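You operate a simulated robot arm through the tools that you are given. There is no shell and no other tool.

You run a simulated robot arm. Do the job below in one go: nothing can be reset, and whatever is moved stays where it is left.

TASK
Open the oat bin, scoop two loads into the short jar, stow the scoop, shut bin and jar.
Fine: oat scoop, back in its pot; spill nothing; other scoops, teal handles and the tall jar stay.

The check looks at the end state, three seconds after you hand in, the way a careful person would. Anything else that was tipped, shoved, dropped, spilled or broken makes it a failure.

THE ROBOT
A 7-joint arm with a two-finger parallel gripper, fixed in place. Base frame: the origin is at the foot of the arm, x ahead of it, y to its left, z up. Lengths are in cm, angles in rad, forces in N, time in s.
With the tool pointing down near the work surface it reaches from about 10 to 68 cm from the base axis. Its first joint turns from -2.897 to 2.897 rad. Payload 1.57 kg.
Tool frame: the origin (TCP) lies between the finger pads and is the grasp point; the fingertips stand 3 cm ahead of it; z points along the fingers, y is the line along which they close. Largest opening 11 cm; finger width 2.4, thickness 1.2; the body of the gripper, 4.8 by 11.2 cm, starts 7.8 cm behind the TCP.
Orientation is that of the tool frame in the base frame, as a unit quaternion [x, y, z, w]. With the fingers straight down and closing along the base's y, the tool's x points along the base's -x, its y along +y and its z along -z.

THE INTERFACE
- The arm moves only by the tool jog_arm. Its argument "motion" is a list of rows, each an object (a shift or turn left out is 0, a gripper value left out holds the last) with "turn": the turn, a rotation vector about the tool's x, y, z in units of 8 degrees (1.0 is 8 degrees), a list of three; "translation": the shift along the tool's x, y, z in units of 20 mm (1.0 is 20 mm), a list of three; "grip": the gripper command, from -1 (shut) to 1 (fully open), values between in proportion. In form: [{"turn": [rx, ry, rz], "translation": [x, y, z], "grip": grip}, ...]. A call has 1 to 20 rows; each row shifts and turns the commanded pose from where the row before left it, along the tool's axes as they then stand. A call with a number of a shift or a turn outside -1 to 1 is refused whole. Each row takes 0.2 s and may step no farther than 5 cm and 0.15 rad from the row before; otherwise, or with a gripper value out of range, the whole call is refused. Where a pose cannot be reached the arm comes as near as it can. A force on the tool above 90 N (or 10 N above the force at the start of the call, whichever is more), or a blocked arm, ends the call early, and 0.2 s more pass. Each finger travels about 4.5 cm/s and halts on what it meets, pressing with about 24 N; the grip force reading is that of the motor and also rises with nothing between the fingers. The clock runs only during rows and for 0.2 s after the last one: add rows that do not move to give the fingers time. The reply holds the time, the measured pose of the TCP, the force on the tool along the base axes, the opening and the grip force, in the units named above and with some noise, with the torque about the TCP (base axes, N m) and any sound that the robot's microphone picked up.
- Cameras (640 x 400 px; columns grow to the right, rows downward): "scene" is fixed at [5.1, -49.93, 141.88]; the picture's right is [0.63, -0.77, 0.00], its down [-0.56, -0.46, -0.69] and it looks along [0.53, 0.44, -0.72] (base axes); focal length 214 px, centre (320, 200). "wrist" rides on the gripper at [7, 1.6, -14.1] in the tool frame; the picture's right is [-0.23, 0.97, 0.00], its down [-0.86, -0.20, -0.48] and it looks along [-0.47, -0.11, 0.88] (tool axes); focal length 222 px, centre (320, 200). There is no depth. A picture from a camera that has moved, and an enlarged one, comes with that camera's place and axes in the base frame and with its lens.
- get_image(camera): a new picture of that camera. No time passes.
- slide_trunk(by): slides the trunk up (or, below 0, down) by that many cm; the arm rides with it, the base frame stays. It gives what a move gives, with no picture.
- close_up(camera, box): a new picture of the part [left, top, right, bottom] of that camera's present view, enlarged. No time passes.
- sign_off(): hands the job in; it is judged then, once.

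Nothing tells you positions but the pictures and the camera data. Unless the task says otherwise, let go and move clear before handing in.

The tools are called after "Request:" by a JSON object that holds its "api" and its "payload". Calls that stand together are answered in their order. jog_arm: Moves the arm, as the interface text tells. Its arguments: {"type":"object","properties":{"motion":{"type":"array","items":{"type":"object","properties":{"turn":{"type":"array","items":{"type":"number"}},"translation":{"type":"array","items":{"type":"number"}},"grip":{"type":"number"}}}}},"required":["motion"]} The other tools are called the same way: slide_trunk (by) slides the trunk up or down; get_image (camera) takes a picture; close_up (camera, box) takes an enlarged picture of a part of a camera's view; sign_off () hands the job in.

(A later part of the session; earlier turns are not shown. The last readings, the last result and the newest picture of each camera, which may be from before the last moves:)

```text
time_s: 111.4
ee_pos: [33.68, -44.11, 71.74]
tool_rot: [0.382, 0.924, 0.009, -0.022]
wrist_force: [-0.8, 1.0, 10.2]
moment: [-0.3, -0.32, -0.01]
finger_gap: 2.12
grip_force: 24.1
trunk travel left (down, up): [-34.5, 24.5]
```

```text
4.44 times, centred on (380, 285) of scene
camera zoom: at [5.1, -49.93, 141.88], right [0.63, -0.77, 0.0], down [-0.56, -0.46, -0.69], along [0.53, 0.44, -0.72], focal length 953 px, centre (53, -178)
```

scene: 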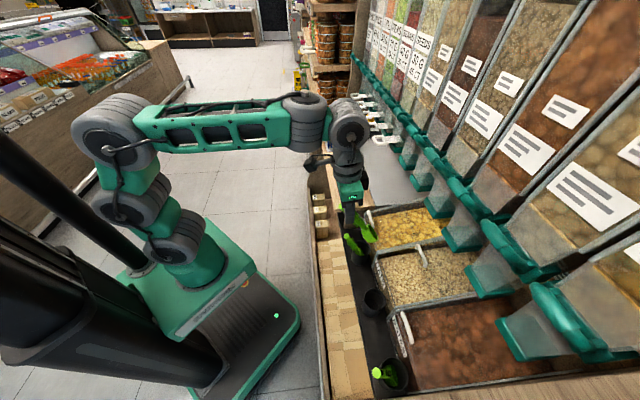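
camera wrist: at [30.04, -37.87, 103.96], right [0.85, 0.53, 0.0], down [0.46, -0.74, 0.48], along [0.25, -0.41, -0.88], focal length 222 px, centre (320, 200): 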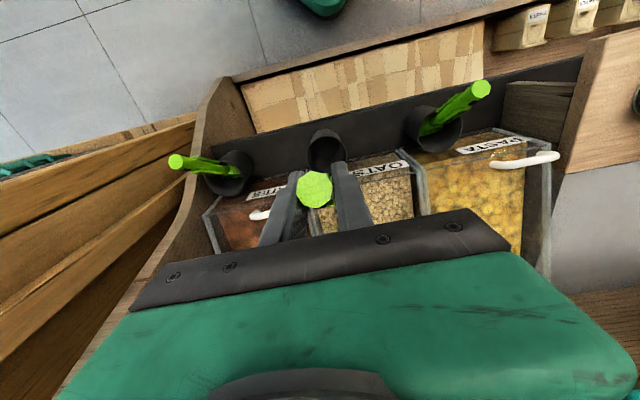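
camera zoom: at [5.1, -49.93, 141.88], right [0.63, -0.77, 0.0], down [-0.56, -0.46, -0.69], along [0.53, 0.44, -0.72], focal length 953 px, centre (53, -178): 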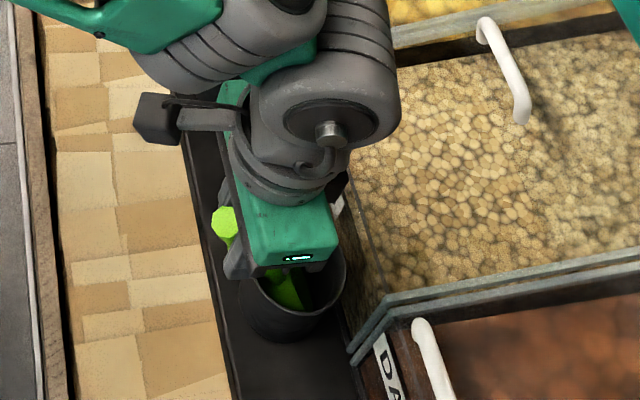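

The scoop has touched the pot floor (10 N up) at nearly the original height. I'll relax slightly, open gently and rise straight up.

Request:
{"api": "jog_arm", "payload": {"motion": [{"translation": [0, 0, -0.1]}, {"grip": -0.5}, {"grip": -0.4}, {"grip": -0.2}, {"grip": 0}, {"grip": 0}, {}]}}

Request:
{"api": "close_up", "payload": {"camera": "wrist", "box": [240, 90, 430, 250]}}

Request:
{"api": "close_up", "payload": {"camera": "scene", "box": [340, 240, 420, 330]}}

```text
time_s: 113.0
ee_pos: [33.77, -43.84, 71.89]
tool_rot: [0.381, 0.924, 0.009, -0.023]
wrist_force: [0.8, 0.4, -0.7]
moment: [-0.02, 0.0, -0.01]
finger_gap: 5.5
grip_force: 0.0
trunk travel left (down, up): [-34.5, 24.5]
```

```text
2.50 times, centred on (335, 170) of wrist
camera zoom: at [30.51, -38.39, 86.28], right [0.85, 0.53, -0.01], down [0.48, -0.76, 0.43], along [0.22, -0.37, -0.9], focal length 555 px, centre (282, 275)
```

zoom: 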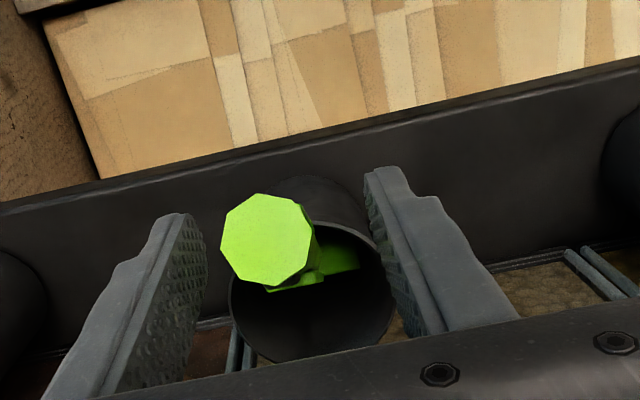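

```text
4.44 times, centred on (380, 285) of scene
camera zoom: at [5.1, -49.93, 141.88], right [0.63, -0.77, 0.0], down [-0.56, -0.46, -0.69], along [0.53, 0.44, -0.72], focal length 953 px, centre (53, -178)
```

zoom: 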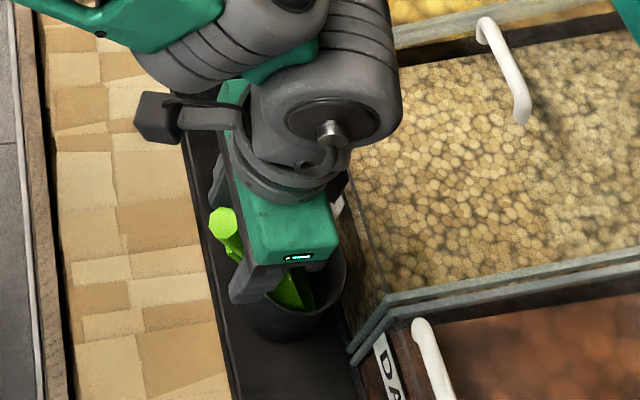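

The scoop is back in its pot, leaning as before. Rising straight up clear of the handle.

Request:
{"api": "jog_arm", "payload": {"motion": [{"translation": [0.03, 0, -0.5]}, {"translation": [0.05, 0, -1]}, {"translation": [0.05, 0, -1]}, {"translation": [0.05, 0, -1]}, {"translation": [0.05, 0, -1]}, {"translation": [0.05, 0, -1]}, {"translation": [0.05, 0, -1]}, {"translation": [0.05, 0, -1]}, {"translation": [0.05, 0, -1]}, {"translation": [0.05, 0, -1]}, {"turn": [0, -0.36, 0]}, {}]}}

Request:
{"api": "close_up", "payload": {"camera": "wrist", "box": [200, 60, 500, 250]}}

Request:
{"api": "close_up", "payload": {"camera": "scene", "box": [320, 220, 480, 340]}}

```text
time_s: 115.6
ee_pos: [33.89, -43.76, 90.92]
tool_rot: [0.382, 0.924, 0.001, -0.001]
wrist_force: [0.2, 0.0, -0.2]
moment: [0.0, -0.01, -0.01]
finger_gap: 5.5
grip_force: 0.0
trunk travel left (down, up): [-34.5, 24.5]
```

```text
2.11 times, centred on (350, 155) of wrist
camera zoom: at [30.08, -37.79, 104.98], right [0.85, 0.53, 0.0], down [0.46, -0.75, 0.48], along [0.25, -0.41, -0.88], focal length 468 px, centre (257, 295)
```

zoom: 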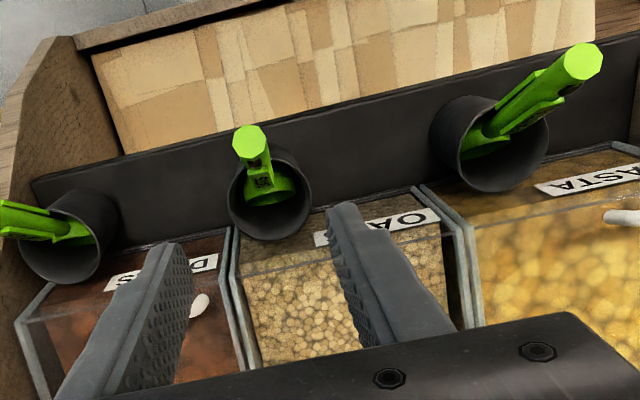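

```text
3.33 times, centred on (400, 280) of scene
camera zoom: at [5.1, -49.93, 141.88], right [0.63, -0.77, 0.0], down [-0.56, -0.46, -0.69], along [0.53, 0.44, -0.72], focal length 715 px, centre (53, -67)
```

zoom: 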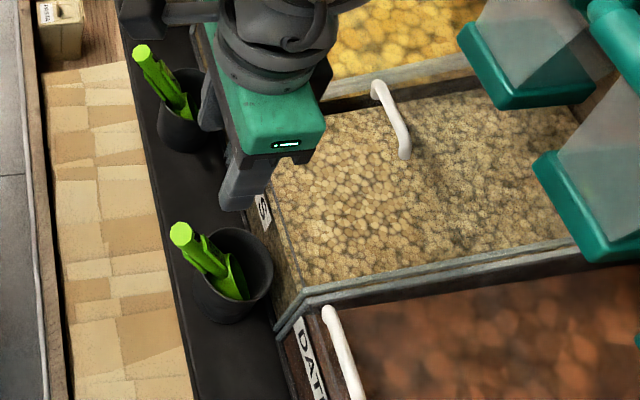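

The scoop is stowed just as it started. To close the bin I need the same handle grip as before, so I'm re-orienting the gripper up here in free space.

Request:
{"api": "jog_arm", "payload": {"motion": [{"turn": [0, 0, -1], "grip": -0.5}, {"turn": [0, 0, -1]}, {"turn": [0, 0, -1]}, {"turn": [0, 0, -1]}, {"turn": [0, 0, -1]}, {"turn": [0, 0, -1]}, {"turn": [0, 0, -1]}, {"turn": [0, 0, -1]}, {"turn": [0, 0, -1]}, {"turn": [0, 0, -1]}, {"turn": [0, 0, -1]}, {"turn": [0, 0, -0.41]}, {"turn": [1, 0, 0]}, {"turn": [1, 0, 0]}, {"turn": [1, 0, 0]}, {"turn": [1, 0, 0]}, {"turn": [1, 0, 0]}, {"turn": [1, 0, 0]}, {"turn": [0.9, 0, 0]}, {}]}}

Request:
{"api": "get_image", "payload": {"camera": "wrist"}}

Request:
{"api": "get_image", "payload": {"camera": "scene"}}

```text
time_s: 119.8
ee_pos: [33.74, -43.92, 91.0]
tool_rot: [-0.348, 0.814, -0.427, 0.183]
wrist_force: [-0.1, -0.4, -1.0]
moment: [-0.01, 0.02, -0.02]
finger_gap: 2.77
grip_force: 0.1
trunk travel left (down, up): [-34.5, 24.5]
```

```text
taken
camera wrist: at [19.88, -40.27, 97.61], right [-0.24, 0.55, -0.8], down [0.39, 0.81, 0.44], along [0.89, -0.2, -0.41], focal length 222 px, centre (320, 200)
```

wrist: 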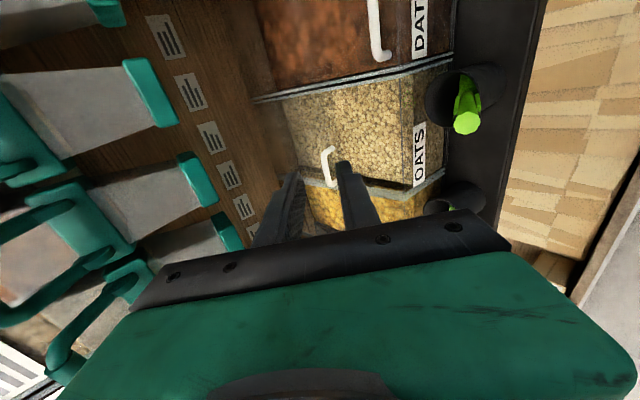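

```text
taken
```

scene: 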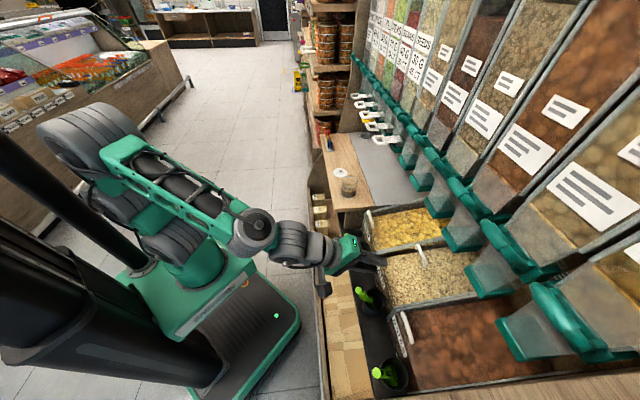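

The bar is visible ahead between the fingers. Moving in to the pre-grasp just short of it.

Request:
{"api": "jog_arm", "payload": {"motion": [{"translation": [-0.47, -0.017, 0.975]}, {"translation": [-0.47, -0.017, 0.975]}, {"translation": [-0.47, -0.017, 0.975]}, {"translation": [-0.47, -0.017, 0.975]}, {"translation": [-0.47, -0.017, 0.975]}, {"translation": [-0.47, -0.017, 0.975]}, {"translation": [-0.47, -0.017, 0.975]}, {"translation": [-0.47, -0.017, 0.975]}, {"translation": [-0.47, -0.017, 0.975]}, {"translation": [-0.47, -0.017, 0.975]}, {}]}}

Request:
{"api": "close_up", "payload": {"camera": "wrist", "box": [240, 20, 440, 260]}}

Request:
{"api": "close_up", "payload": {"camera": "scene", "box": [360, 200, 480, 300]}}

```text
time_s: 122.2
ee_pos: [52.08, -48.27, 79.86]
tool_rot: [-0.349, 0.814, -0.426, 0.183]
wrist_force: [0.3, -0.3, -0.8]
moment: [-0.02, 0.0, 0.01]
finger_gap: 2.77
grip_force: 0.0
trunk travel left (down, up): [-34.5, 24.5]
```

```text
1.67 times, centred on (340, 140) of wrist
camera zoom: at [38.24, -44.72, 86.55], right [-0.25, 0.55, -0.8], down [0.39, 0.81, 0.44], along [0.89, -0.2, -0.41], focal length 370 px, centre (287, 300)
```

zoom: 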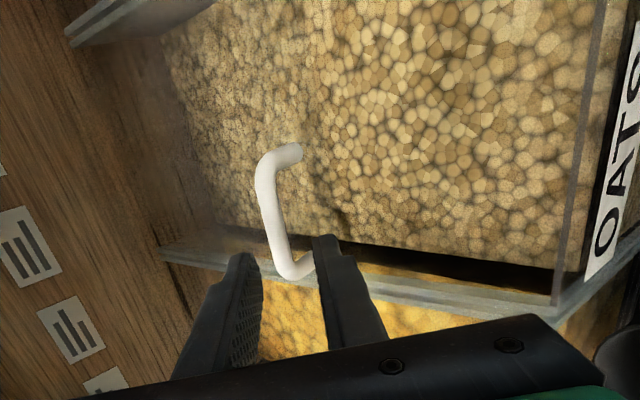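

```text
4.00 times, centred on (420, 250) of scene
camera zoom: at [5.1, -49.93, 141.88], right [0.63, -0.77, 0.0], down [-0.56, -0.46, -0.69], along [0.53, 0.44, -0.72], focal length 858 px, centre (-80, 0)
```

zoom: 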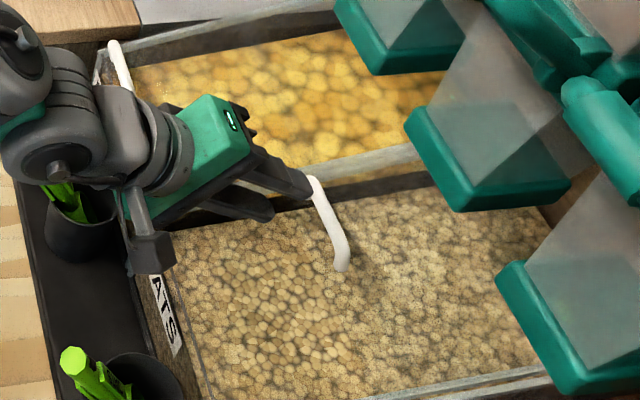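

Lined up as before. Advancing onto the bar and closing.

Request:
{"api": "jog_arm", "payload": {"motion": [{"translation": [0.02, -0.02, 0.7]}, {"translation": [0.02, -0.02, 0.7]}, {"translation": [0.02, -0.02, 0.7]}, {"translation": [0.02, -0.02, 0.6]}, {}]}}

Request:
{"api": "close_up", "payload": {"camera": "wrist", "box": [240, 20, 440, 260]}}

```text
time_s: 123.4
ee_pos: [55.22, -51.35, 77.28]
tool_rot: [-0.349, 0.815, -0.425, 0.183]
wrist_force: [0.3, -0.6, 0.4]
moment: [-0.02, 0.01, 0.0]
finger_gap: 2.75
grip_force: 0.0
trunk travel left (down, up): [-34.5, 24.5]
```

```text
1.67 times, centred on (340, 140) of wrist
camera zoom: at [41.37, -47.84, 83.86], right [-0.25, 0.55, -0.8], down [0.39, 0.81, 0.44], along [0.89, -0.2, -0.41], focal length 370 px, centre (287, 300)
```

zoom: 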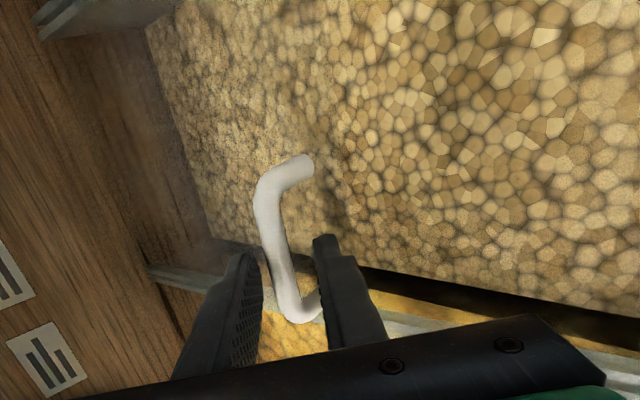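

The bar is between the pads, slightly toward the upper one. I'll centre on it and close.

Request:
{"api": "jog_arm", "payload": {"motion": [{"translation": [0.25, -0.1, 0.12]}, {"grip": -1}, {"grip": -1}, {"grip": -1}, {"grip": -1}]}}

Request:
{"api": "close_up", "payload": {"camera": "wrist", "box": [240, 20, 440, 260]}}

```text
time_s: 124.6
ee_pos: [54.98, -51.9, 77.32]
tool_rot: [-0.348, 0.815, -0.426, 0.183]
wrist_force: [1.1, -0.8, 1.7]
moment: [0.39, -0.42, -0.47]
finger_gap: 1.18
grip_force: 29.2
trunk travel left (down, up): [-34.5, 24.5]
```

```text
1.67 times, centred on (340, 140) of wrist
camera zoom: at [41.18, -48.4, 83.88], right [-0.24, 0.55, -0.8], down [0.39, 0.81, 0.44], along [0.89, -0.2, -0.41], focal length 370 px, centre (287, 300)
```

zoom: 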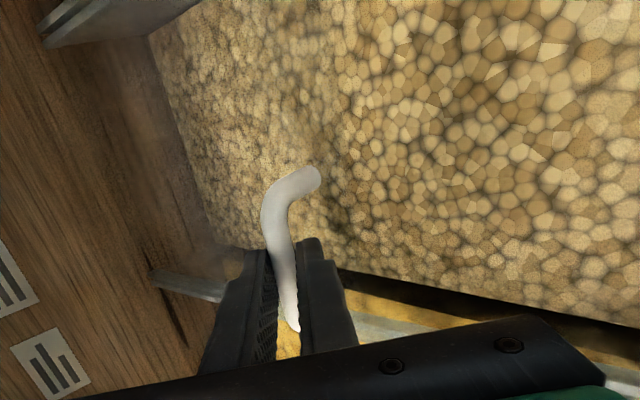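

Gripped with little load. Pulling the lid back down its slope toward me.

Request:
{"api": "jog_arm", "payload": {"motion": [{"translation": [-0.01, 0.39, -0.31]}, {"translation": [-0.01, 0.39, -0.31]}, {"translation": [-0.01, 0.39, -0.31]}, {"translation": [-0.01, 0.39, -0.31]}, {}]}}

Request:
{"api": "close_up", "payload": {"camera": "scene", "box": [360, 200, 480, 300]}}

```text
time_s: 125.8
ee_pos: [52.28, -49.14, 76.12]
tool_rot: [-0.348, 0.814, -0.428, 0.182]
wrist_force: [0.5, 2.0, 9.8]
moment: [0.32, -0.51, -0.43]
finger_gap: 1.22
grip_force: 29.3
trunk travel left (down, up): [-34.5, 24.5]
```

```text
4.00 times, centred on (420, 250) of scene
camera zoom: at [5.1, -49.93, 141.88], right [0.63, -0.77, 0.0], down [-0.56, -0.46, -0.69], along [0.53, 0.44, -0.72], focal length 858 px, centre (-80, 0)
```

zoom: 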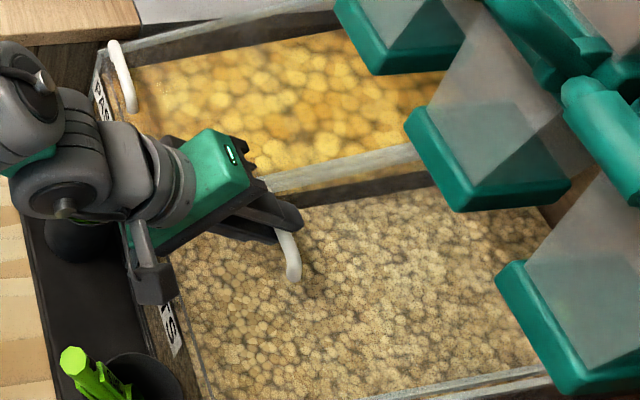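

The lid is closing smoothly; continuing with a slightly flatter slope.

Request:
{"api": "jog_arm", "payload": {"motion": [{"translation": [-0.01, 0.37, -0.33]}, {"translation": [-0.01, 0.38, -0.32]}, {"translation": [-0.01, 0.38, -0.32]}, {"translation": [-0.01, 0.38, -0.32]}, {}]}}

Request:
{"api": "close_up", "payload": {"camera": "scene", "box": [360, 200, 480, 300]}}

```text
time_s: 127.0
ee_pos: [49.56, -46.59, 75.06]
tool_rot: [-0.349, 0.814, -0.426, 0.183]
wrist_force: [-0.8, 4.2, 5.4]
moment: [0.38, -0.47, -0.34]
finger_gap: 1.22
grip_force: 29.3
trunk travel left (down, up): [-34.5, 24.5]
```

```text
4.00 times, centred on (420, 250) of scene
camera zoom: at [5.1, -49.93, 141.88], right [0.63, -0.77, 0.0], down [-0.56, -0.46, -0.69], along [0.53, 0.44, -0.72], focal length 858 px, centre (-80, 0)
```

zoom: 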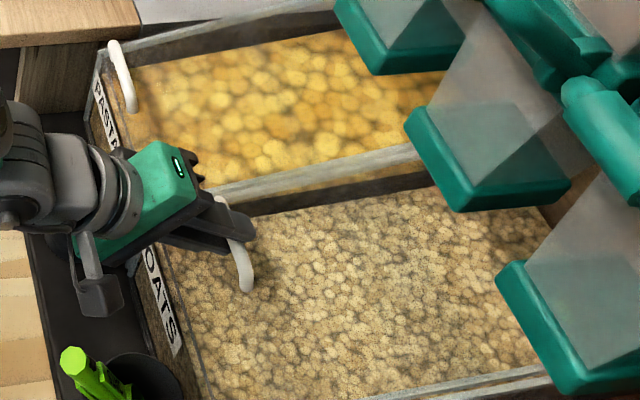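

Nearly there; about 3.5 cm remains. Continuing until I feel the closed stop.

Request:
{"api": "jog_arm", "payload": {"motion": [{"translation": [-0.01, 0.38, -0.32]}, {"translation": [-0.01, 0.38, -0.32]}, {"translation": [-0.01, 0.38, -0.32]}, {}]}}

Request:
{"api": "close_up", "payload": {"camera": "wrist", "box": [240, 20, 440, 260]}}

```text
time_s: 128.0
ee_pos: [47.55, -44.44, 74.1]
tool_rot: [-0.349, 0.815, -0.425, 0.183]
wrist_force: [-1.5, 2.1, 1.1]
moment: [0.47, -0.49, -0.34]
finger_gap: 1.19
grip_force: 29.2
trunk travel left (down, up): [-34.5, 24.5]
```

```text
1.67 times, centred on (340, 140) of wrist
camera zoom: at [33.7, -40.93, 80.87], right [-0.25, 0.55, -0.8], down [0.39, 0.81, 0.44], along [0.89, -0.2, -0.41], focal length 370 px, centre (287, 300)
```

zoom: 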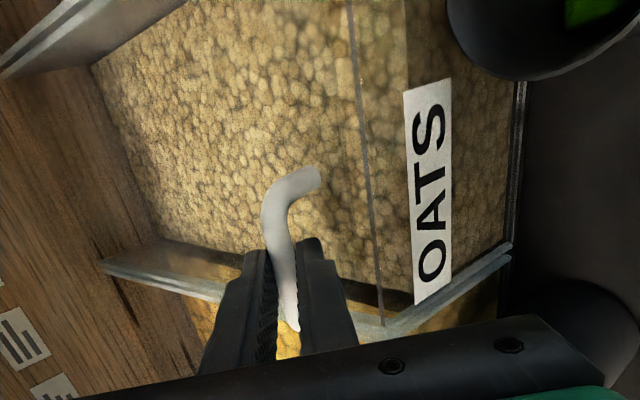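

About 0.7 cm to go by comparison with the closed picture. Small pulls until the stop.

Request:
{"api": "jog_arm", "payload": {"motion": [{"translation": [0, 0.15, -0.125]}, {"translation": [0, 0.15, -0.125]}, {"translation": [0, 0.1, -0.08]}, {}]}}

Request:
{"api": "close_up", "payload": {"camera": "wrist", "box": [240, 20, 440, 260]}}

```text
time_s: 129.0
ee_pos: [46.87, -43.8, 73.91]
tool_rot: [-0.349, 0.815, -0.424, 0.183]
wrist_force: [4.8, 2.0, -2.1]
moment: [0.51, -0.44, -0.3]
finger_gap: 1.21
grip_force: 29.3
trunk travel left (down, up): [-34.5, 24.5]
```

```text
1.67 times, centred on (340, 140) of wrist
camera zoom: at [33.02, -40.29, 80.59], right [-0.25, 0.55, -0.8], down [0.39, 0.81, 0.44], along [0.89, -0.2, -0.41], focal length 370 px, centre (287, 300)
```

zoom: 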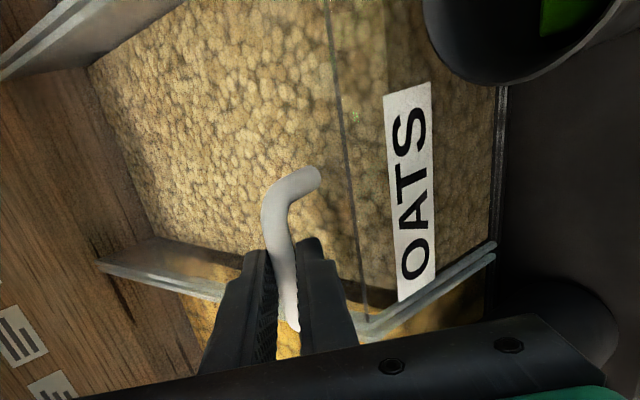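

This now matches the original closed picture. One more small pull to confirm it's at the stop.

Request:
{"api": "jog_arm", "payload": {"motion": [{"translation": [0, 0.1, -0.08]}, {"translation": [0, 0.1, -0.08]}, {}]}}

Request:
{"api": "close_up", "payload": {"camera": "wrist", "box": [240, 20, 440, 260]}}

```text
time_s: 129.8
ee_pos: [46.47, -43.42, 73.75]
tool_rot: [-0.35, 0.814, -0.426, 0.183]
wrist_force: [9.1, 2.9, -2.0]
moment: [0.57, -0.59, -0.07]
finger_gap: 1.22
grip_force: 29.4
trunk travel left (down, up): [-34.5, 24.5]
```

```text
1.67 times, centred on (340, 140) of wrist
camera zoom: at [32.7, -39.97, 80.45], right [-0.25, 0.55, -0.8], down [0.39, 0.81, 0.44], along [0.89, -0.2, -0.41], focal length 370 px, centre (287, 300)
```

zoom: 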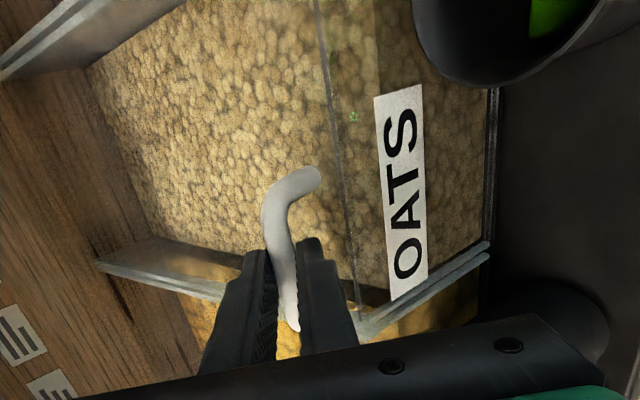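

The position looks closed and side load is building slightly. I'll ease the side load and try a last small pull to feel for the stop.

Request:
{"api": "jog_arm", "payload": {"motion": [{"translation": [-0.08, 0, 0]}, {"translation": [0, 0.1, -0.08]}, {"translation": [0, 0.1, -0.08]}, {}]}}

Request:
{"api": "close_up", "payload": {"camera": "wrist", "box": [240, 20, 440, 260]}}

Request:
{"api": "close_up", "payload": {"camera": "scene", "box": [340, 210, 460, 300]}}

```text
time_s: 130.8
ee_pos: [46.35, -43.45, 73.71]
tool_rot: [-0.349, 0.813, -0.429, 0.183]
wrist_force: [27.7, -18.4, 0.1]
moment: [0.14, -0.69, -0.42]
finger_gap: 1.25
grip_force: 29.6
trunk travel left (down, up): [-34.5, 24.5]
```

```text
1.67 times, centred on (340, 140) of wrist
camera zoom: at [32.55, -39.84, 80.44], right [-0.24, 0.54, -0.8], down [0.39, 0.81, 0.43], along [0.89, -0.21, -0.41], focal length 370 px, centre (287, 300)
```

zoom: 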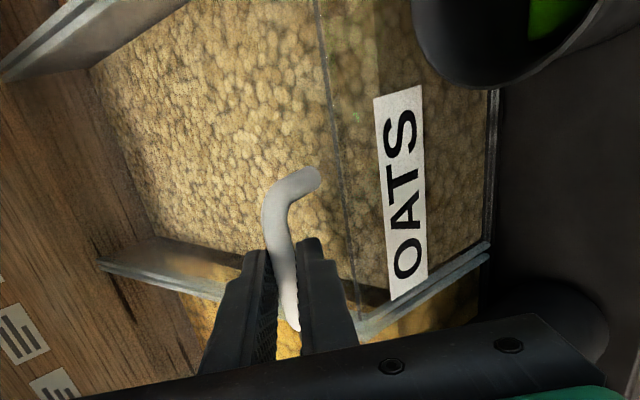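

```text
4.44 times, centred on (400, 255) of scene
camera zoom: at [5.1, -49.93, 141.88], right [0.63, -0.77, 0.0], down [-0.56, -0.46, -0.69], along [0.53, 0.44, -0.72], focal length 953 px, centre (-36, -44)
```

zoom: 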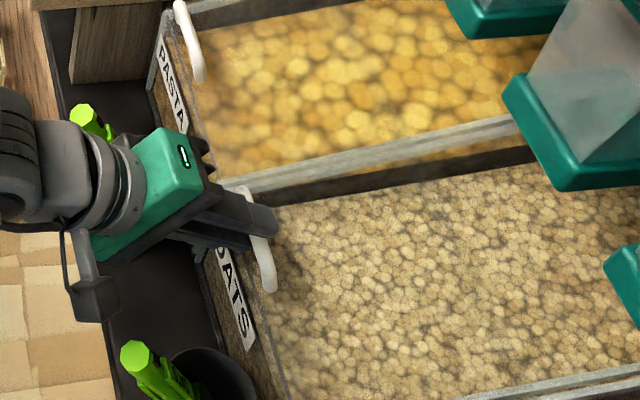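

That's the closed stop (33 N). I'm easing off, releasing and backing away along the fingers.

Request:
{"api": "jog_arm", "payload": {"motion": [{"translation": [0, -0.15, 0.12]}, {"translation": [0, -0.1, 0.08]}, {"grip": -0.5}, {"grip": -0.5}, {"grip": -0.5}, {"translation": [0, 0, -0.5]}, {"translation": [0, 0, -1]}, {"translation": [0, 0, -1]}, {"translation": [0, 0, -1]}, {"translation": [0, 0, -1]}, {"translation": [0, 0, -1]}, {"translation": [0, 0, -1]}, {"translation": [0, 0, -1]}, {"translation": [0, 0, -1]}, {"translation": [0, 0, -1]}, {}]}}

Request:
{"api": "get_image", "payload": {"camera": "scene"}}

Request:
{"api": "close_up", "payload": {"camera": "scene", "box": [340, 210, 460, 310]}}

Request:
{"api": "get_image", "payload": {"camera": "wrist"}}

```text
time_s: 134.2
ee_pos: [35.26, -32.67, 84.48]
tool_rot: [-0.35, 0.814, -0.426, 0.183]
wrist_force: [-0.3, 0.9, -0.6]
moment: [0.02, -0.01, -0.02]
finger_gap: 2.75
grip_force: 0.0
trunk travel left (down, up): [-34.5, 24.5]
```

```text
taken
```

scene: 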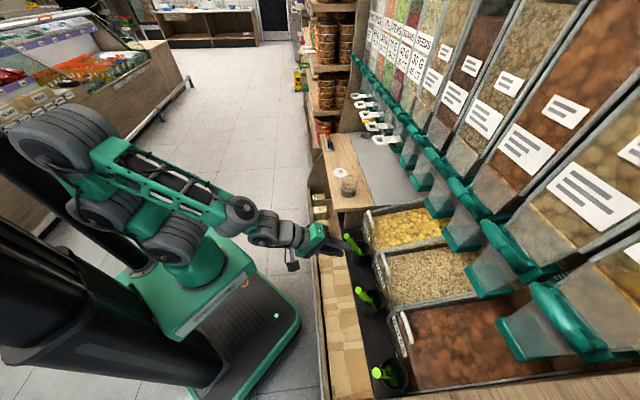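

```text
4.00 times, centred on (400, 260) of scene
camera zoom: at [5.1, -49.93, 141.88], right [0.63, -0.77, 0.0], down [-0.56, -0.46, -0.69], along [0.53, 0.44, -0.72], focal length 858 px, centre (0, -40)
```

zoom: 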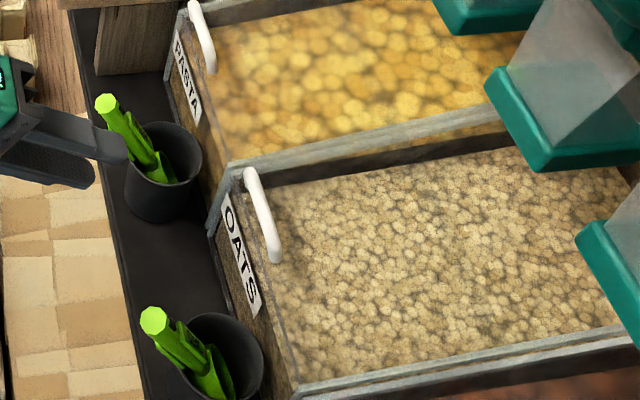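

```text
taken
camera wrist: at [21.44, -29.24, 91.3], right [-0.25, 0.55, -0.8], down [0.39, 0.81, 0.44], along [0.89, -0.2, -0.41], focal length 222 px, centre (320, 200)
```

wrist: 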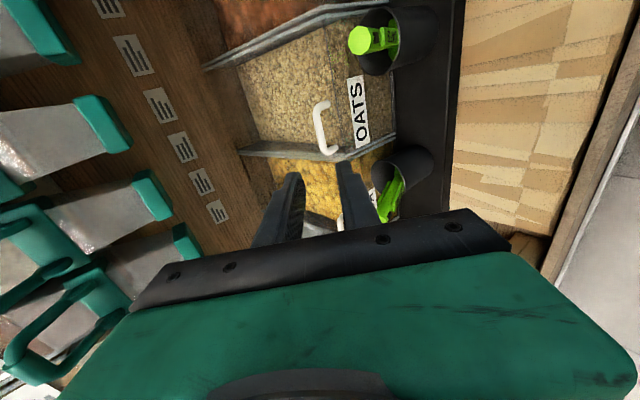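

The bin is shut, matching its original look. Next is the jar lid near (77.4,-3.1). I'll straighten the gripper, rise and move toward it to look closely.

Request:
{"api": "jog_arm", "payload": {"motion": [{"turn": [-1, 0, 0]}, {"turn": [-1, 0, 0]}, {"turn": [-1, 0, 0]}, {"turn": [-1, 0, 0]}, {"turn": [-1, 0, 0]}, {"turn": [-1, 0, 0]}, {"turn": [-0.95, 0, 0]}, {"translation": [0, 0, -1], "grip": 0.2}, {"translation": [0, 0, -1]}, {"translation": [0, 0, -1]}, {"translation": [0, 0, -1]}, {"translation": [0, 0, -1]}, {"translation": [0, 0, -1]}, {"turn": [0, 0, 1]}, {"turn": [0, 0, 1]}, {"turn": [0, 0, 1]}, {"turn": [0, 0, 1]}, {"turn": [0, 0, 1]}, {"turn": [0, 0, 1]}]}}

```text
time_s: 138.2
ee_pos: [35.3, -32.86, 96.55]
tool_rot: [0.016, 1.0, 0.003, -0.002]
wrist_force: [-0.1, -0.3, 0.9]
moment: [0.0, -0.01, -0.01]
finger_gap: 6.6
grip_force: 0.1
trunk travel left (down, up): [-34.5, 24.5]
```

Moving over toward the lid at a safe height.

Request:
{"api": "jog_arm", "payload": {"motion": [{"translation": [-0.9, 0.9, 0]}, {"translation": [-0.9, 0.9, 0]}, {"translation": [-0.9, 0.9, 0]}, {"translation": [-0.9, 0.9, 0]}, {"translation": [-0.9, 0.9, 0]}, {"translation": [-0.9, 0.9, 0]}, {"translation": [-0.9, 0.9, 0]}, {"translation": [-0.9, 0.9, 0]}, {"translation": [-0.9, 0.9, 0]}, {"translation": [-0.9, 0.9, 0]}, {"translation": [-0.9, 0.9, 0]}, {"translation": [-0.9, 0.9, 0]}, {"translation": [-0.9, 0.9, 0]}, {"translation": [-0.9, 0.9, 0]}, {"translation": [-0.9, 0.9, 0]}, {}]}}

Request:
{"api": "get_image", "payload": {"camera": "wrist"}}

Request:
{"api": "close_up", "payload": {"camera": "wrist", "box": [240, 60, 440, 220]}}

Request:
{"api": "close_up", "payload": {"camera": "scene", "box": [320, 140, 380, 210]}}

```text
time_s: 141.6
ee_pos: [63.11, -6.58, 96.45]
tool_rot: [0.015, 1.0, 0.002, -0.003]
wrist_force: [-0.1, -0.2, 0.2]
moment: [-0.01, 0.0, -0.02]
finger_gap: 6.61
grip_force: 0.0
trunk travel left (down, up): [-34.5, 24.5]
```

```text
taken
camera wrist: at [56.38, -4.87, 110.63], right [0.25, 0.97, 0.0], down [0.85, -0.23, 0.47], along [0.46, -0.12, -0.88], focal length 222 px, centre (320, 200)
```

wrist: 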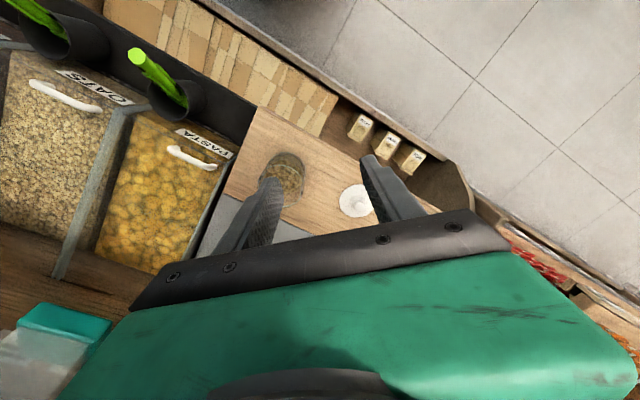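

```text
2.50 times, centred on (340, 140) of wrist
camera zoom: at [56.38, -4.87, 110.63], right [0.25, 0.97, 0.0], down [0.85, -0.23, 0.47], along [0.46, -0.12, -0.88], focal length 555 px, centre (270, 350)
```

zoom: 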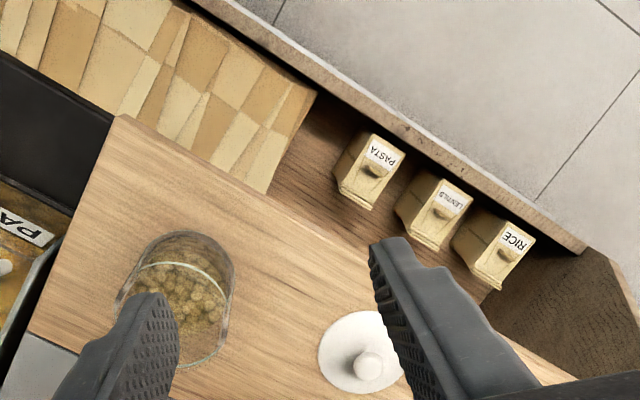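

```text
5.71 times, centred on (350, 175) of scene
camera zoom: at [5.1, -49.93, 141.88], right [0.63, -0.77, 0.0], down [-0.56, -0.46, -0.69], along [0.53, 0.44, -0.72], focal length 1226 px, centre (149, 343)
```

zoom: 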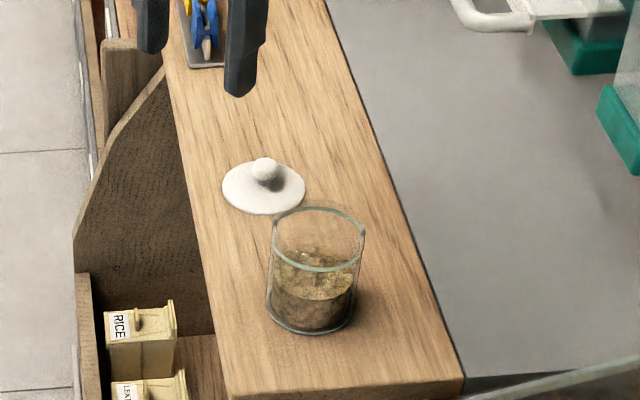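

The lid's knob is centred near (77.9,-3.1,74.6). For reach I'll tilt 25° outward and move to a pre-grasp 8 cm short of the knob.

Request:
{"api": "jog_arm", "payload": {"motion": [{"turn": [0, -1, 0], "grip": -0.2}, {"turn": [0, -1, 0]}, {"turn": [0, -1, 0]}, {"turn": [0, -0.12, 0]}, {"translation": [-0.222, 0.211, 0.9]}, {"translation": [-0.222, 0.211, 0.9]}, {"translation": [-0.222, 0.211, 0.9]}, {"translation": [-0.222, 0.211, 0.9]}, {"translation": [-0.222, 0.211, 0.9]}, {"translation": [-0.222, 0.211, 0.9]}, {"translation": [-0.222, 0.211, 0.9]}, {"translation": [-0.222, 0.211, 0.9]}, {"translation": [-0.222, 0.211, 0.9]}, {}]}}

Request:
{"api": "get_image", "payload": {"camera": "wrist"}}

Request:
{"api": "close_up", "payload": {"camera": "scene", "box": [310, 130, 390, 210]}}

```text
time_s: 144.6
ee_pos: [73.81, -3.2, 83.51]
tool_rot: [0.014, 0.977, 0.0, 0.214]
wrist_force: [0.1, -0.2, -0.7]
moment: [-0.01, 0.03, -0.03]
finger_gap: 4.38
grip_force: 0.2
trunk travel left (down, up): [-34.5, 24.5]
```

```text
taken
camera wrist: at [61.54, -1.24, 93.4], right [0.23, 0.97, 0.1], down [0.57, -0.22, 0.79], along [0.79, -0.13, -0.6], focal length 222 px, centre (320, 200)
```

wrist: 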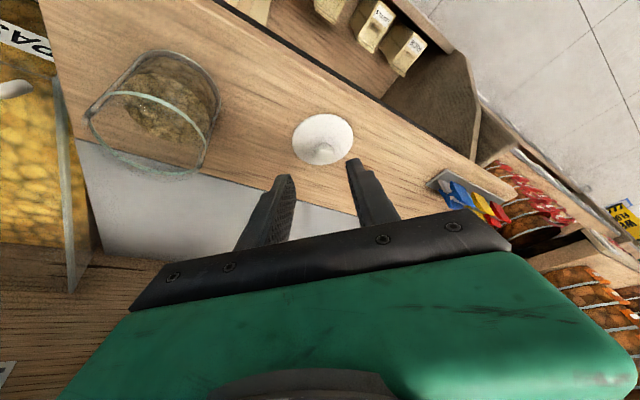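

```text
5.00 times, centred on (350, 170) of scene
camera zoom: at [5.1, -49.93, 141.88], right [0.63, -0.77, 0.0], down [-0.56, -0.46, -0.69], along [0.53, 0.44, -0.72], focal length 1072 px, centre (170, 350)
```

zoom: 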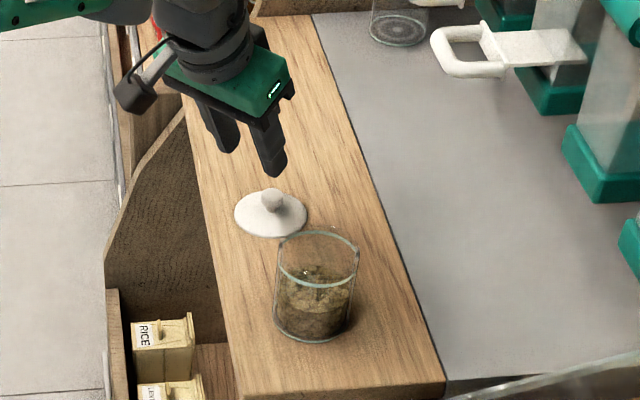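

The gripper is poised near the lid. I'm enlarging the view to refine the knob position from up close.

Request:
{"api": "close_up", "payload": {"camera": "wrist", "box": [270, 90, 380, 180]}}

Request:
{"api": "close_up", "payload": {"camera": "scene", "box": [325, 150, 375, 190]}}

```text
4.44 times, centred on (325, 135) of wrist
camera zoom: at [61.54, -1.24, 93.4], right [0.23, 0.97, 0.1], down [0.57, -0.22, 0.79], along [0.79, -0.13, -0.6], focal length 987 px, centre (298, 489)
```

zoom: 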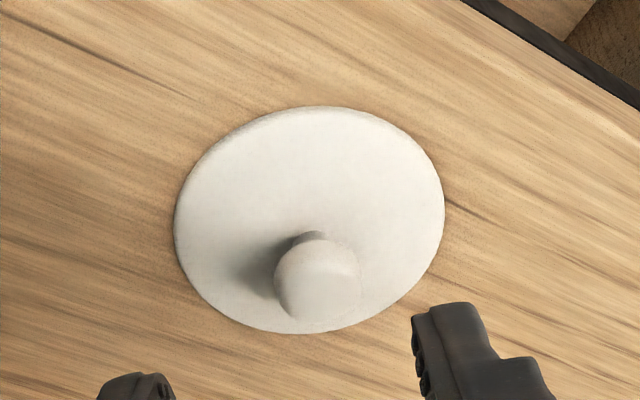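

```text
10.00 times, centred on (350, 170) of scene
camera zoom: at [5.1, -49.93, 141.88], right [0.63, -0.77, 0.0], down [-0.56, -0.46, -0.69], along [0.53, 0.44, -0.72], focal length 2145 px, centre (20, 500)
```

zoom: 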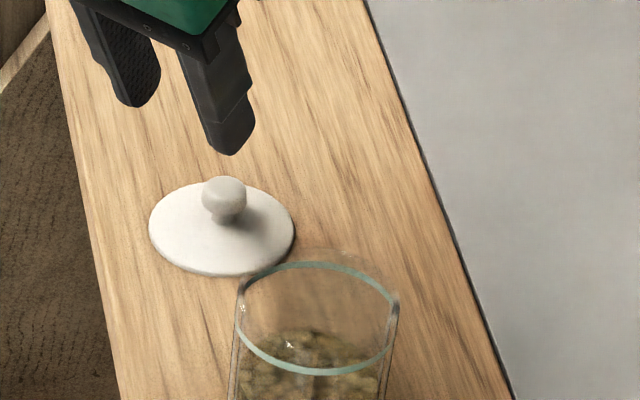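

The knob refines to about (78.2,-2.8,74.1). Approaching along the fingers to straddle it.

Request:
{"api": "jog_arm", "payload": {"motion": [{"translation": [0, 0.05, 0.83]}, {"translation": [0, 0.05, 0.83]}, {"translation": [0, 0.05, 0.83]}, {"translation": [0, 0.05, 0.83]}, {"translation": [0, 0.05, 0.6]}, {}]}}

Request:
{"api": "close_up", "payload": {"camera": "wrist", "box": [220, 80, 420, 230]}}

Request:
{"api": "close_up", "payload": {"camera": "scene", "box": [325, 150, 375, 190]}}

```text
time_s: 146.0
ee_pos: [76.94, -2.63, 76.24]
tool_rot: [0.015, 0.977, -0.001, 0.214]
wrist_force: [-0.1, -0.6, 0.4]
moment: [0.04, -0.01, 0.01]
finger_gap: 4.38
grip_force: 0.0
trunk travel left (down, up): [-34.5, 24.5]
```

```text
2.67 times, centred on (320, 155) of wrist
camera zoom: at [64.87, -0.8, 86.24], right [0.23, 0.97, 0.1], down [0.57, -0.22, 0.79], along [0.79, -0.13, -0.6], focal length 592 px, centre (320, 320)
```

zoom: 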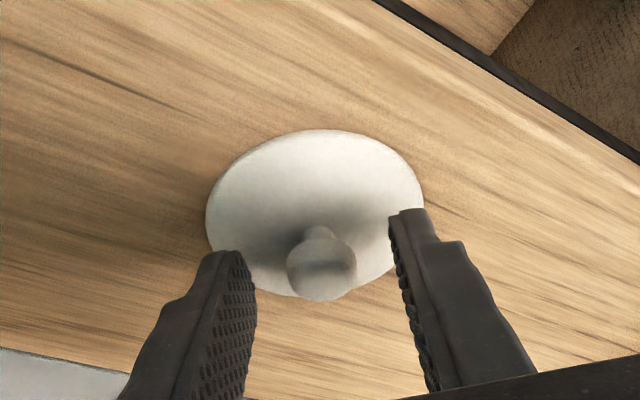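

```text
10.00 times, centred on (350, 170) of scene
camera zoom: at [5.1, -49.93, 141.88], right [0.63, -0.77, 0.0], down [-0.56, -0.46, -0.69], along [0.53, 0.44, -0.72], focal length 2145 px, centre (20, 500)
```

zoom: 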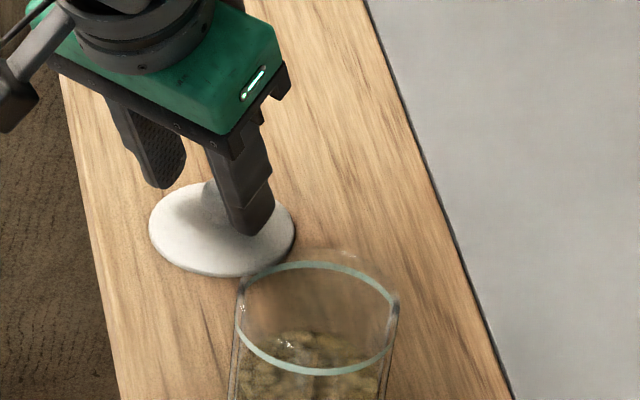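

The knob is centred between the fingers with the tips just past its middle. Closing on it.

Request:
{"api": "jog_arm", "payload": {"motion": [{"grip": -0.4}, {"grip": -0.5}, {"grip": -0.6}, {"grip": -0.8}, {"grip": -1}, {"grip": -1}, {}]}}

Request:
{"api": "close_up", "payload": {"camera": "wrist", "box": [220, 80, 420, 230]}}

```text
time_s: 147.6
ee_pos: [77.01, -2.72, 76.41]
tool_rot: [0.014, 0.977, 0.0, 0.215]
wrist_force: [0.2, 1.6, 4.8]
moment: [-0.03, -0.04, 0.01]
finger_gap: 0.01
grip_force: 21.1
trunk travel left (down, up): [-34.5, 24.5]
```

```text
2.67 times, centred on (320, 155) of wrist
camera zoom: at [64.85, -0.79, 86.34], right [0.23, 0.97, 0.1], down [0.57, -0.22, 0.79], along [0.79, -0.13, -0.6], focal length 592 px, centre (320, 320)
```

zoom: 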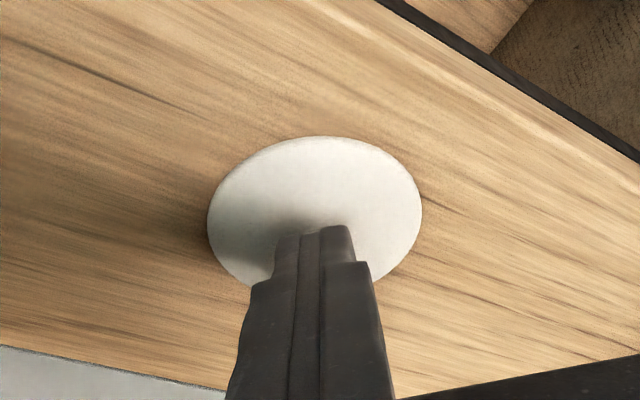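

The fingers slid over the top of the knob, so it's lower than I estimated. I'll open, lift slightly and re-measure.

Request:
{"api": "jog_arm", "payload": {"motion": [{"translation": [0, 0, -0.4]}, {"grip": -0.5}, {"grip": -0.2}, {"grip": -0.2}, {"grip": -0.2}, {}]}}

Request:
{"api": "close_up", "payload": {"camera": "wrist", "box": [220, 80, 420, 230]}}

Request:
{"api": "close_up", "payload": {"camera": "scene", "box": [325, 150, 375, 190]}}

```text
time_s: 149.0
ee_pos: [76.63, -2.62, 77.19]
tool_rot: [0.015, 0.977, -0.001, 0.214]
wrist_force: [0.4, 0.3, 0.6]
moment: [-0.03, -0.01, -0.03]
finger_gap: 4.41
grip_force: 0.1
trunk travel left (down, up): [-34.5, 24.5]
```

```text
2.67 times, centred on (320, 155) of wrist
camera zoom: at [64.5, -0.74, 87.03], right [0.23, 0.97, 0.1], down [0.57, -0.22, 0.79], along [0.79, -0.13, -0.6], focal length 592 px, centre (320, 320)
```

zoom: 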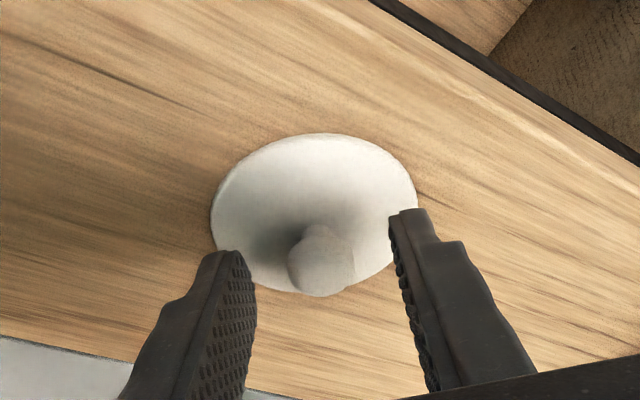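

```text
10.00 times, centred on (350, 170) of scene
camera zoom: at [5.1, -49.93, 141.88], right [0.63, -0.77, 0.0], down [-0.56, -0.46, -0.69], along [0.53, 0.44, -0.72], focal length 2145 px, centre (20, 500)
```

zoom: 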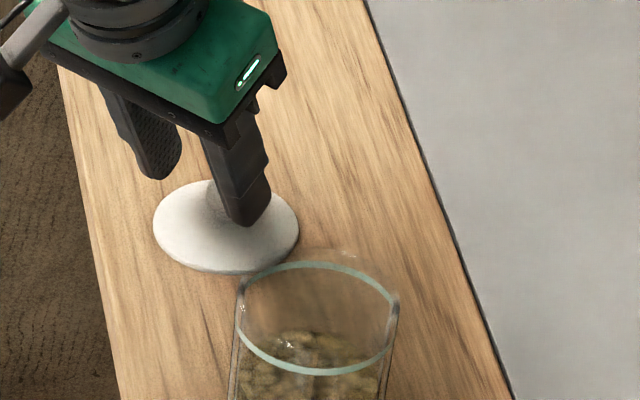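

By the finger-tip geometry the knob centre is nearer z≈73.7, so I was about 0.8 cm too high. I'll reduce the tilt to 15° and go slightly deeper.

Request:
{"api": "jog_arm", "payload": {"motion": [{"turn": [0, 0.6, 0]}, {"turn": [0, 0.6, 0]}, {"translation": [-0.14, -0.02, 0.45]}, {"translation": [-0.14, -0.02, 0.45]}, {}]}}

Request:
{"api": "close_up", "payload": {"camera": "wrist", "box": [220, 80, 420, 230]}}

Request:
{"api": "close_up", "payload": {"camera": "scene", "box": [325, 150, 375, 190]}}

```text
time_s: 150.2
ee_pos: [77.64, -2.72, 75.56]
tool_rot: [0.014, 0.991, 0.0, 0.131]
wrist_force: [0.2, 0.3, -1.2]
moment: [-0.02, 0.02, 0.03]
finger_gap: 4.42
grip_force: 0.1
trunk travel left (down, up): [-34.5, 24.5]
```

```text
2.67 times, centred on (320, 155) of wrist
camera zoom: at [67.33, -0.88, 87.37], right [0.25, 0.97, 0.06], down [0.7, -0.22, 0.68], along [0.68, -0.12, -0.73], focal length 592 px, centre (320, 320)
```

zoom: 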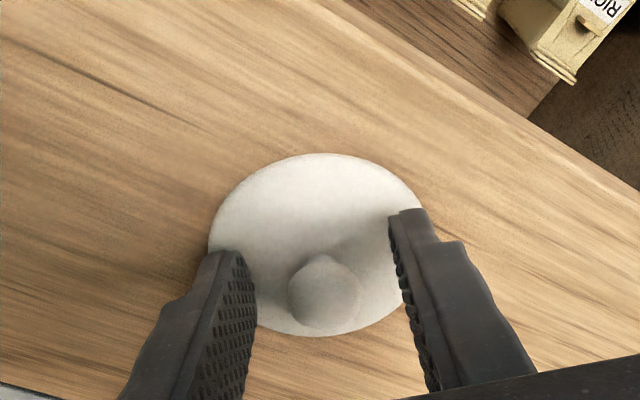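

```text
10.00 times, centred on (350, 170) of scene
camera zoom: at [5.1, -49.93, 141.88], right [0.63, -0.77, 0.0], down [-0.56, -0.46, -0.69], along [0.53, 0.44, -0.72], focal length 2145 px, centre (20, 500)
```

zoom: 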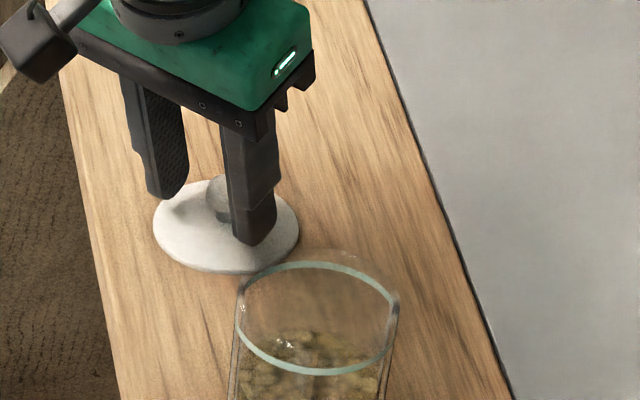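

The knob is now well inside the finger length but about 0.5 cm outward of the pad centre. Shifting outward and closing.

Request:
{"api": "jog_arm", "payload": {"motion": [{"translation": [-0.24, 0, 0.06]}, {"grip": -0.4}, {"grip": -0.5}, {"grip": -0.6}, {"grip": -0.8}, {"grip": -1}, {"grip": -1}, {}]}}

Request:
{"api": "close_up", "payload": {"camera": "wrist", "box": [220, 80, 420, 230]}}

```text
time_s: 152.0
ee_pos: [78.15, -2.71, 75.65]
tool_rot: [0.015, 0.991, 0.001, 0.131]
wrist_force: [0.1, -0.2, 1.6]
moment: [0.01, 0.0, 0.0]
finger_gap: 2.17
grip_force: 23.7
trunk travel left (down, up): [-34.5, 24.5]
```

```text
2.67 times, centred on (320, 155) of wrist
camera zoom: at [67.8, -0.86, 87.38], right [0.25, 0.97, 0.06], down [0.7, -0.22, 0.68], along [0.68, -0.12, -0.73], focal length 592 px, centre (320, 320)
```

zoom: 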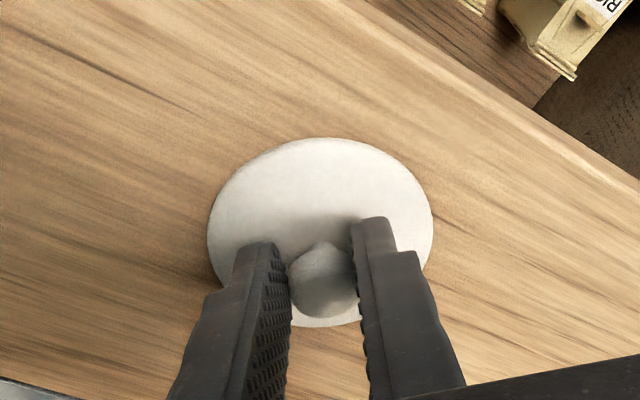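

The knob is firmly held (2.17 cm gap). Lifting the lid straight up.

Request:
{"api": "jog_arm", "payload": {"motion": [{"translation": [-0.08, 0, -0.3]}, {"translation": [-0.217, 0, -0.805]}, {"translation": [-0.217, 0, -0.805]}, {"translation": [-0.217, 0, -0.805]}, {"translation": [-0.217, 0, -0.805]}, {"translation": [-0.217, 0, -0.805]}, {"translation": [-0.217, 0, -0.805]}, {}]}}

Request:
{"api": "get_image", "payload": {"camera": "wrist"}}

Request:
{"api": "close_up", "payload": {"camera": "scene", "box": [310, 130, 390, 210]}}

```text
time_s: 153.8
ee_pos: [78.03, -2.72, 86.26]
tool_rot: [0.014, 0.991, 0.0, 0.131]
wrist_force: [-0.5, 0.1, -0.7]
moment: [-0.03, 0.0, 0.0]
finger_gap: 2.19
grip_force: 23.6
trunk travel left (down, up): [-34.5, 24.5]
```

```text
taken
camera wrist: at [67.69, -0.91, 98.14], right [0.25, 0.97, 0.06], down [0.7, -0.22, 0.68], along [0.68, -0.12, -0.73], focal length 222 px, centre (320, 200)
```

wrist: 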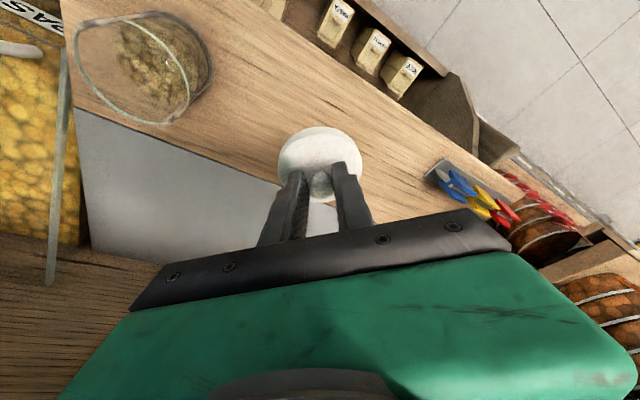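

```text
5.00 times, centred on (350, 170) of scene
camera zoom: at [5.1, -49.93, 141.88], right [0.63, -0.77, 0.0], down [-0.56, -0.46, -0.69], along [0.53, 0.44, -0.72], focal length 1072 px, centre (170, 350)
```

zoom: 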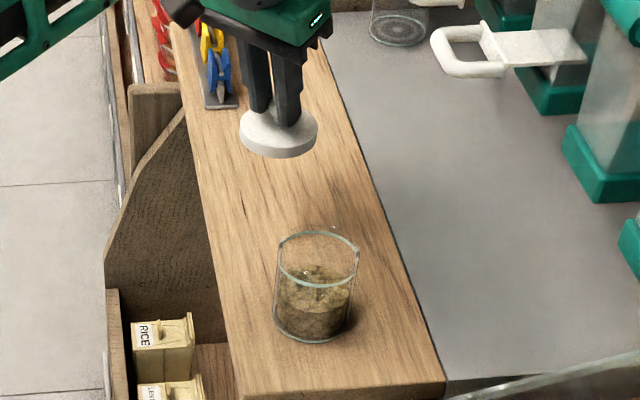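

The lid is up with clear air below. Moving it over the jar.

Request:
{"api": "jog_arm", "payload": {"motion": [{"translation": [0.3, -0.38, -0.08]}, {"translation": [0.6, -0.756, -0.162]}, {"translation": [0.6, -0.756, -0.162]}, {"translation": [0.6, -0.756, -0.162]}, {"translation": [0.6, -0.756, -0.162]}, {"translation": [0.6, -0.756, -0.162]}, {"translation": [0.6, -0.756, -0.162]}, {"translation": [0.6, -0.756, -0.162]}, {"translation": [0.3, -0.38, -0.08]}, {}]}}

Request:
{"api": "close_up", "payload": {"camera": "wrist", "box": [220, 60, 420, 210]}}

Request:
{"api": "close_up", "payload": {"camera": "scene", "box": [325, 150, 375, 210]}}

```text
time_s: 156.0
ee_pos: [67.64, -14.67, 86.13]
tool_rot: [0.014, 0.991, 0.0, 0.131]
wrist_force: [1.1, -0.7, -1.0]
moment: [0.0, -0.03, -0.01]
finger_gap: 2.18
grip_force: 24.2
trunk travel left (down, up): [-34.5, 24.5]
```

```text
2.67 times, centred on (320, 135) of wrist
camera zoom: at [57.35, -12.79, 97.9], right [0.25, 0.97, 0.06], down [0.7, -0.22, 0.68], along [0.68, -0.12, -0.73], focal length 592 px, centre (320, 373)
```

zoom: 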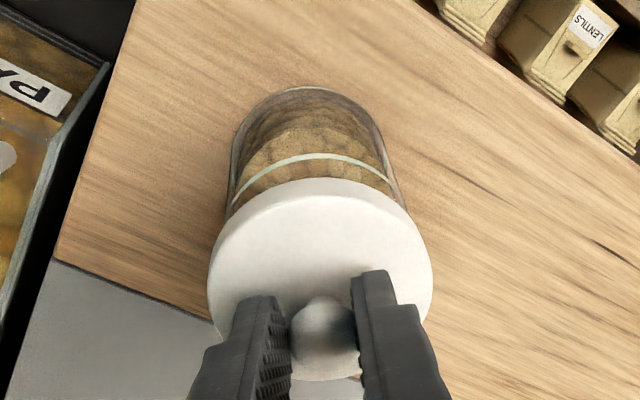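

```text
6.67 times, centred on (350, 180) of scene
camera zoom: at [5.1, -49.93, 141.88], right [0.63, -0.77, 0.0], down [-0.56, -0.46, -0.69], along [0.53, 0.44, -0.72], focal length 1430 px, centre (120, 333)
```

zoom: 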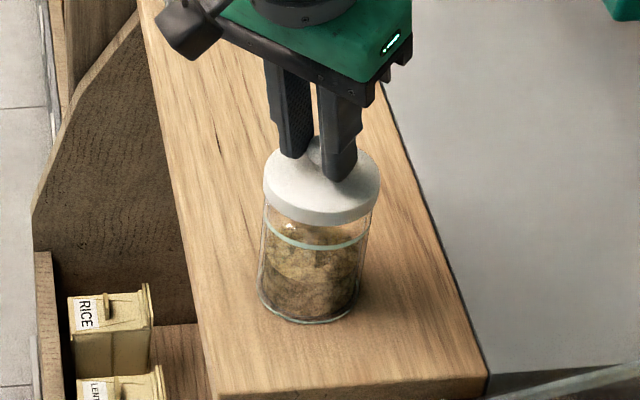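

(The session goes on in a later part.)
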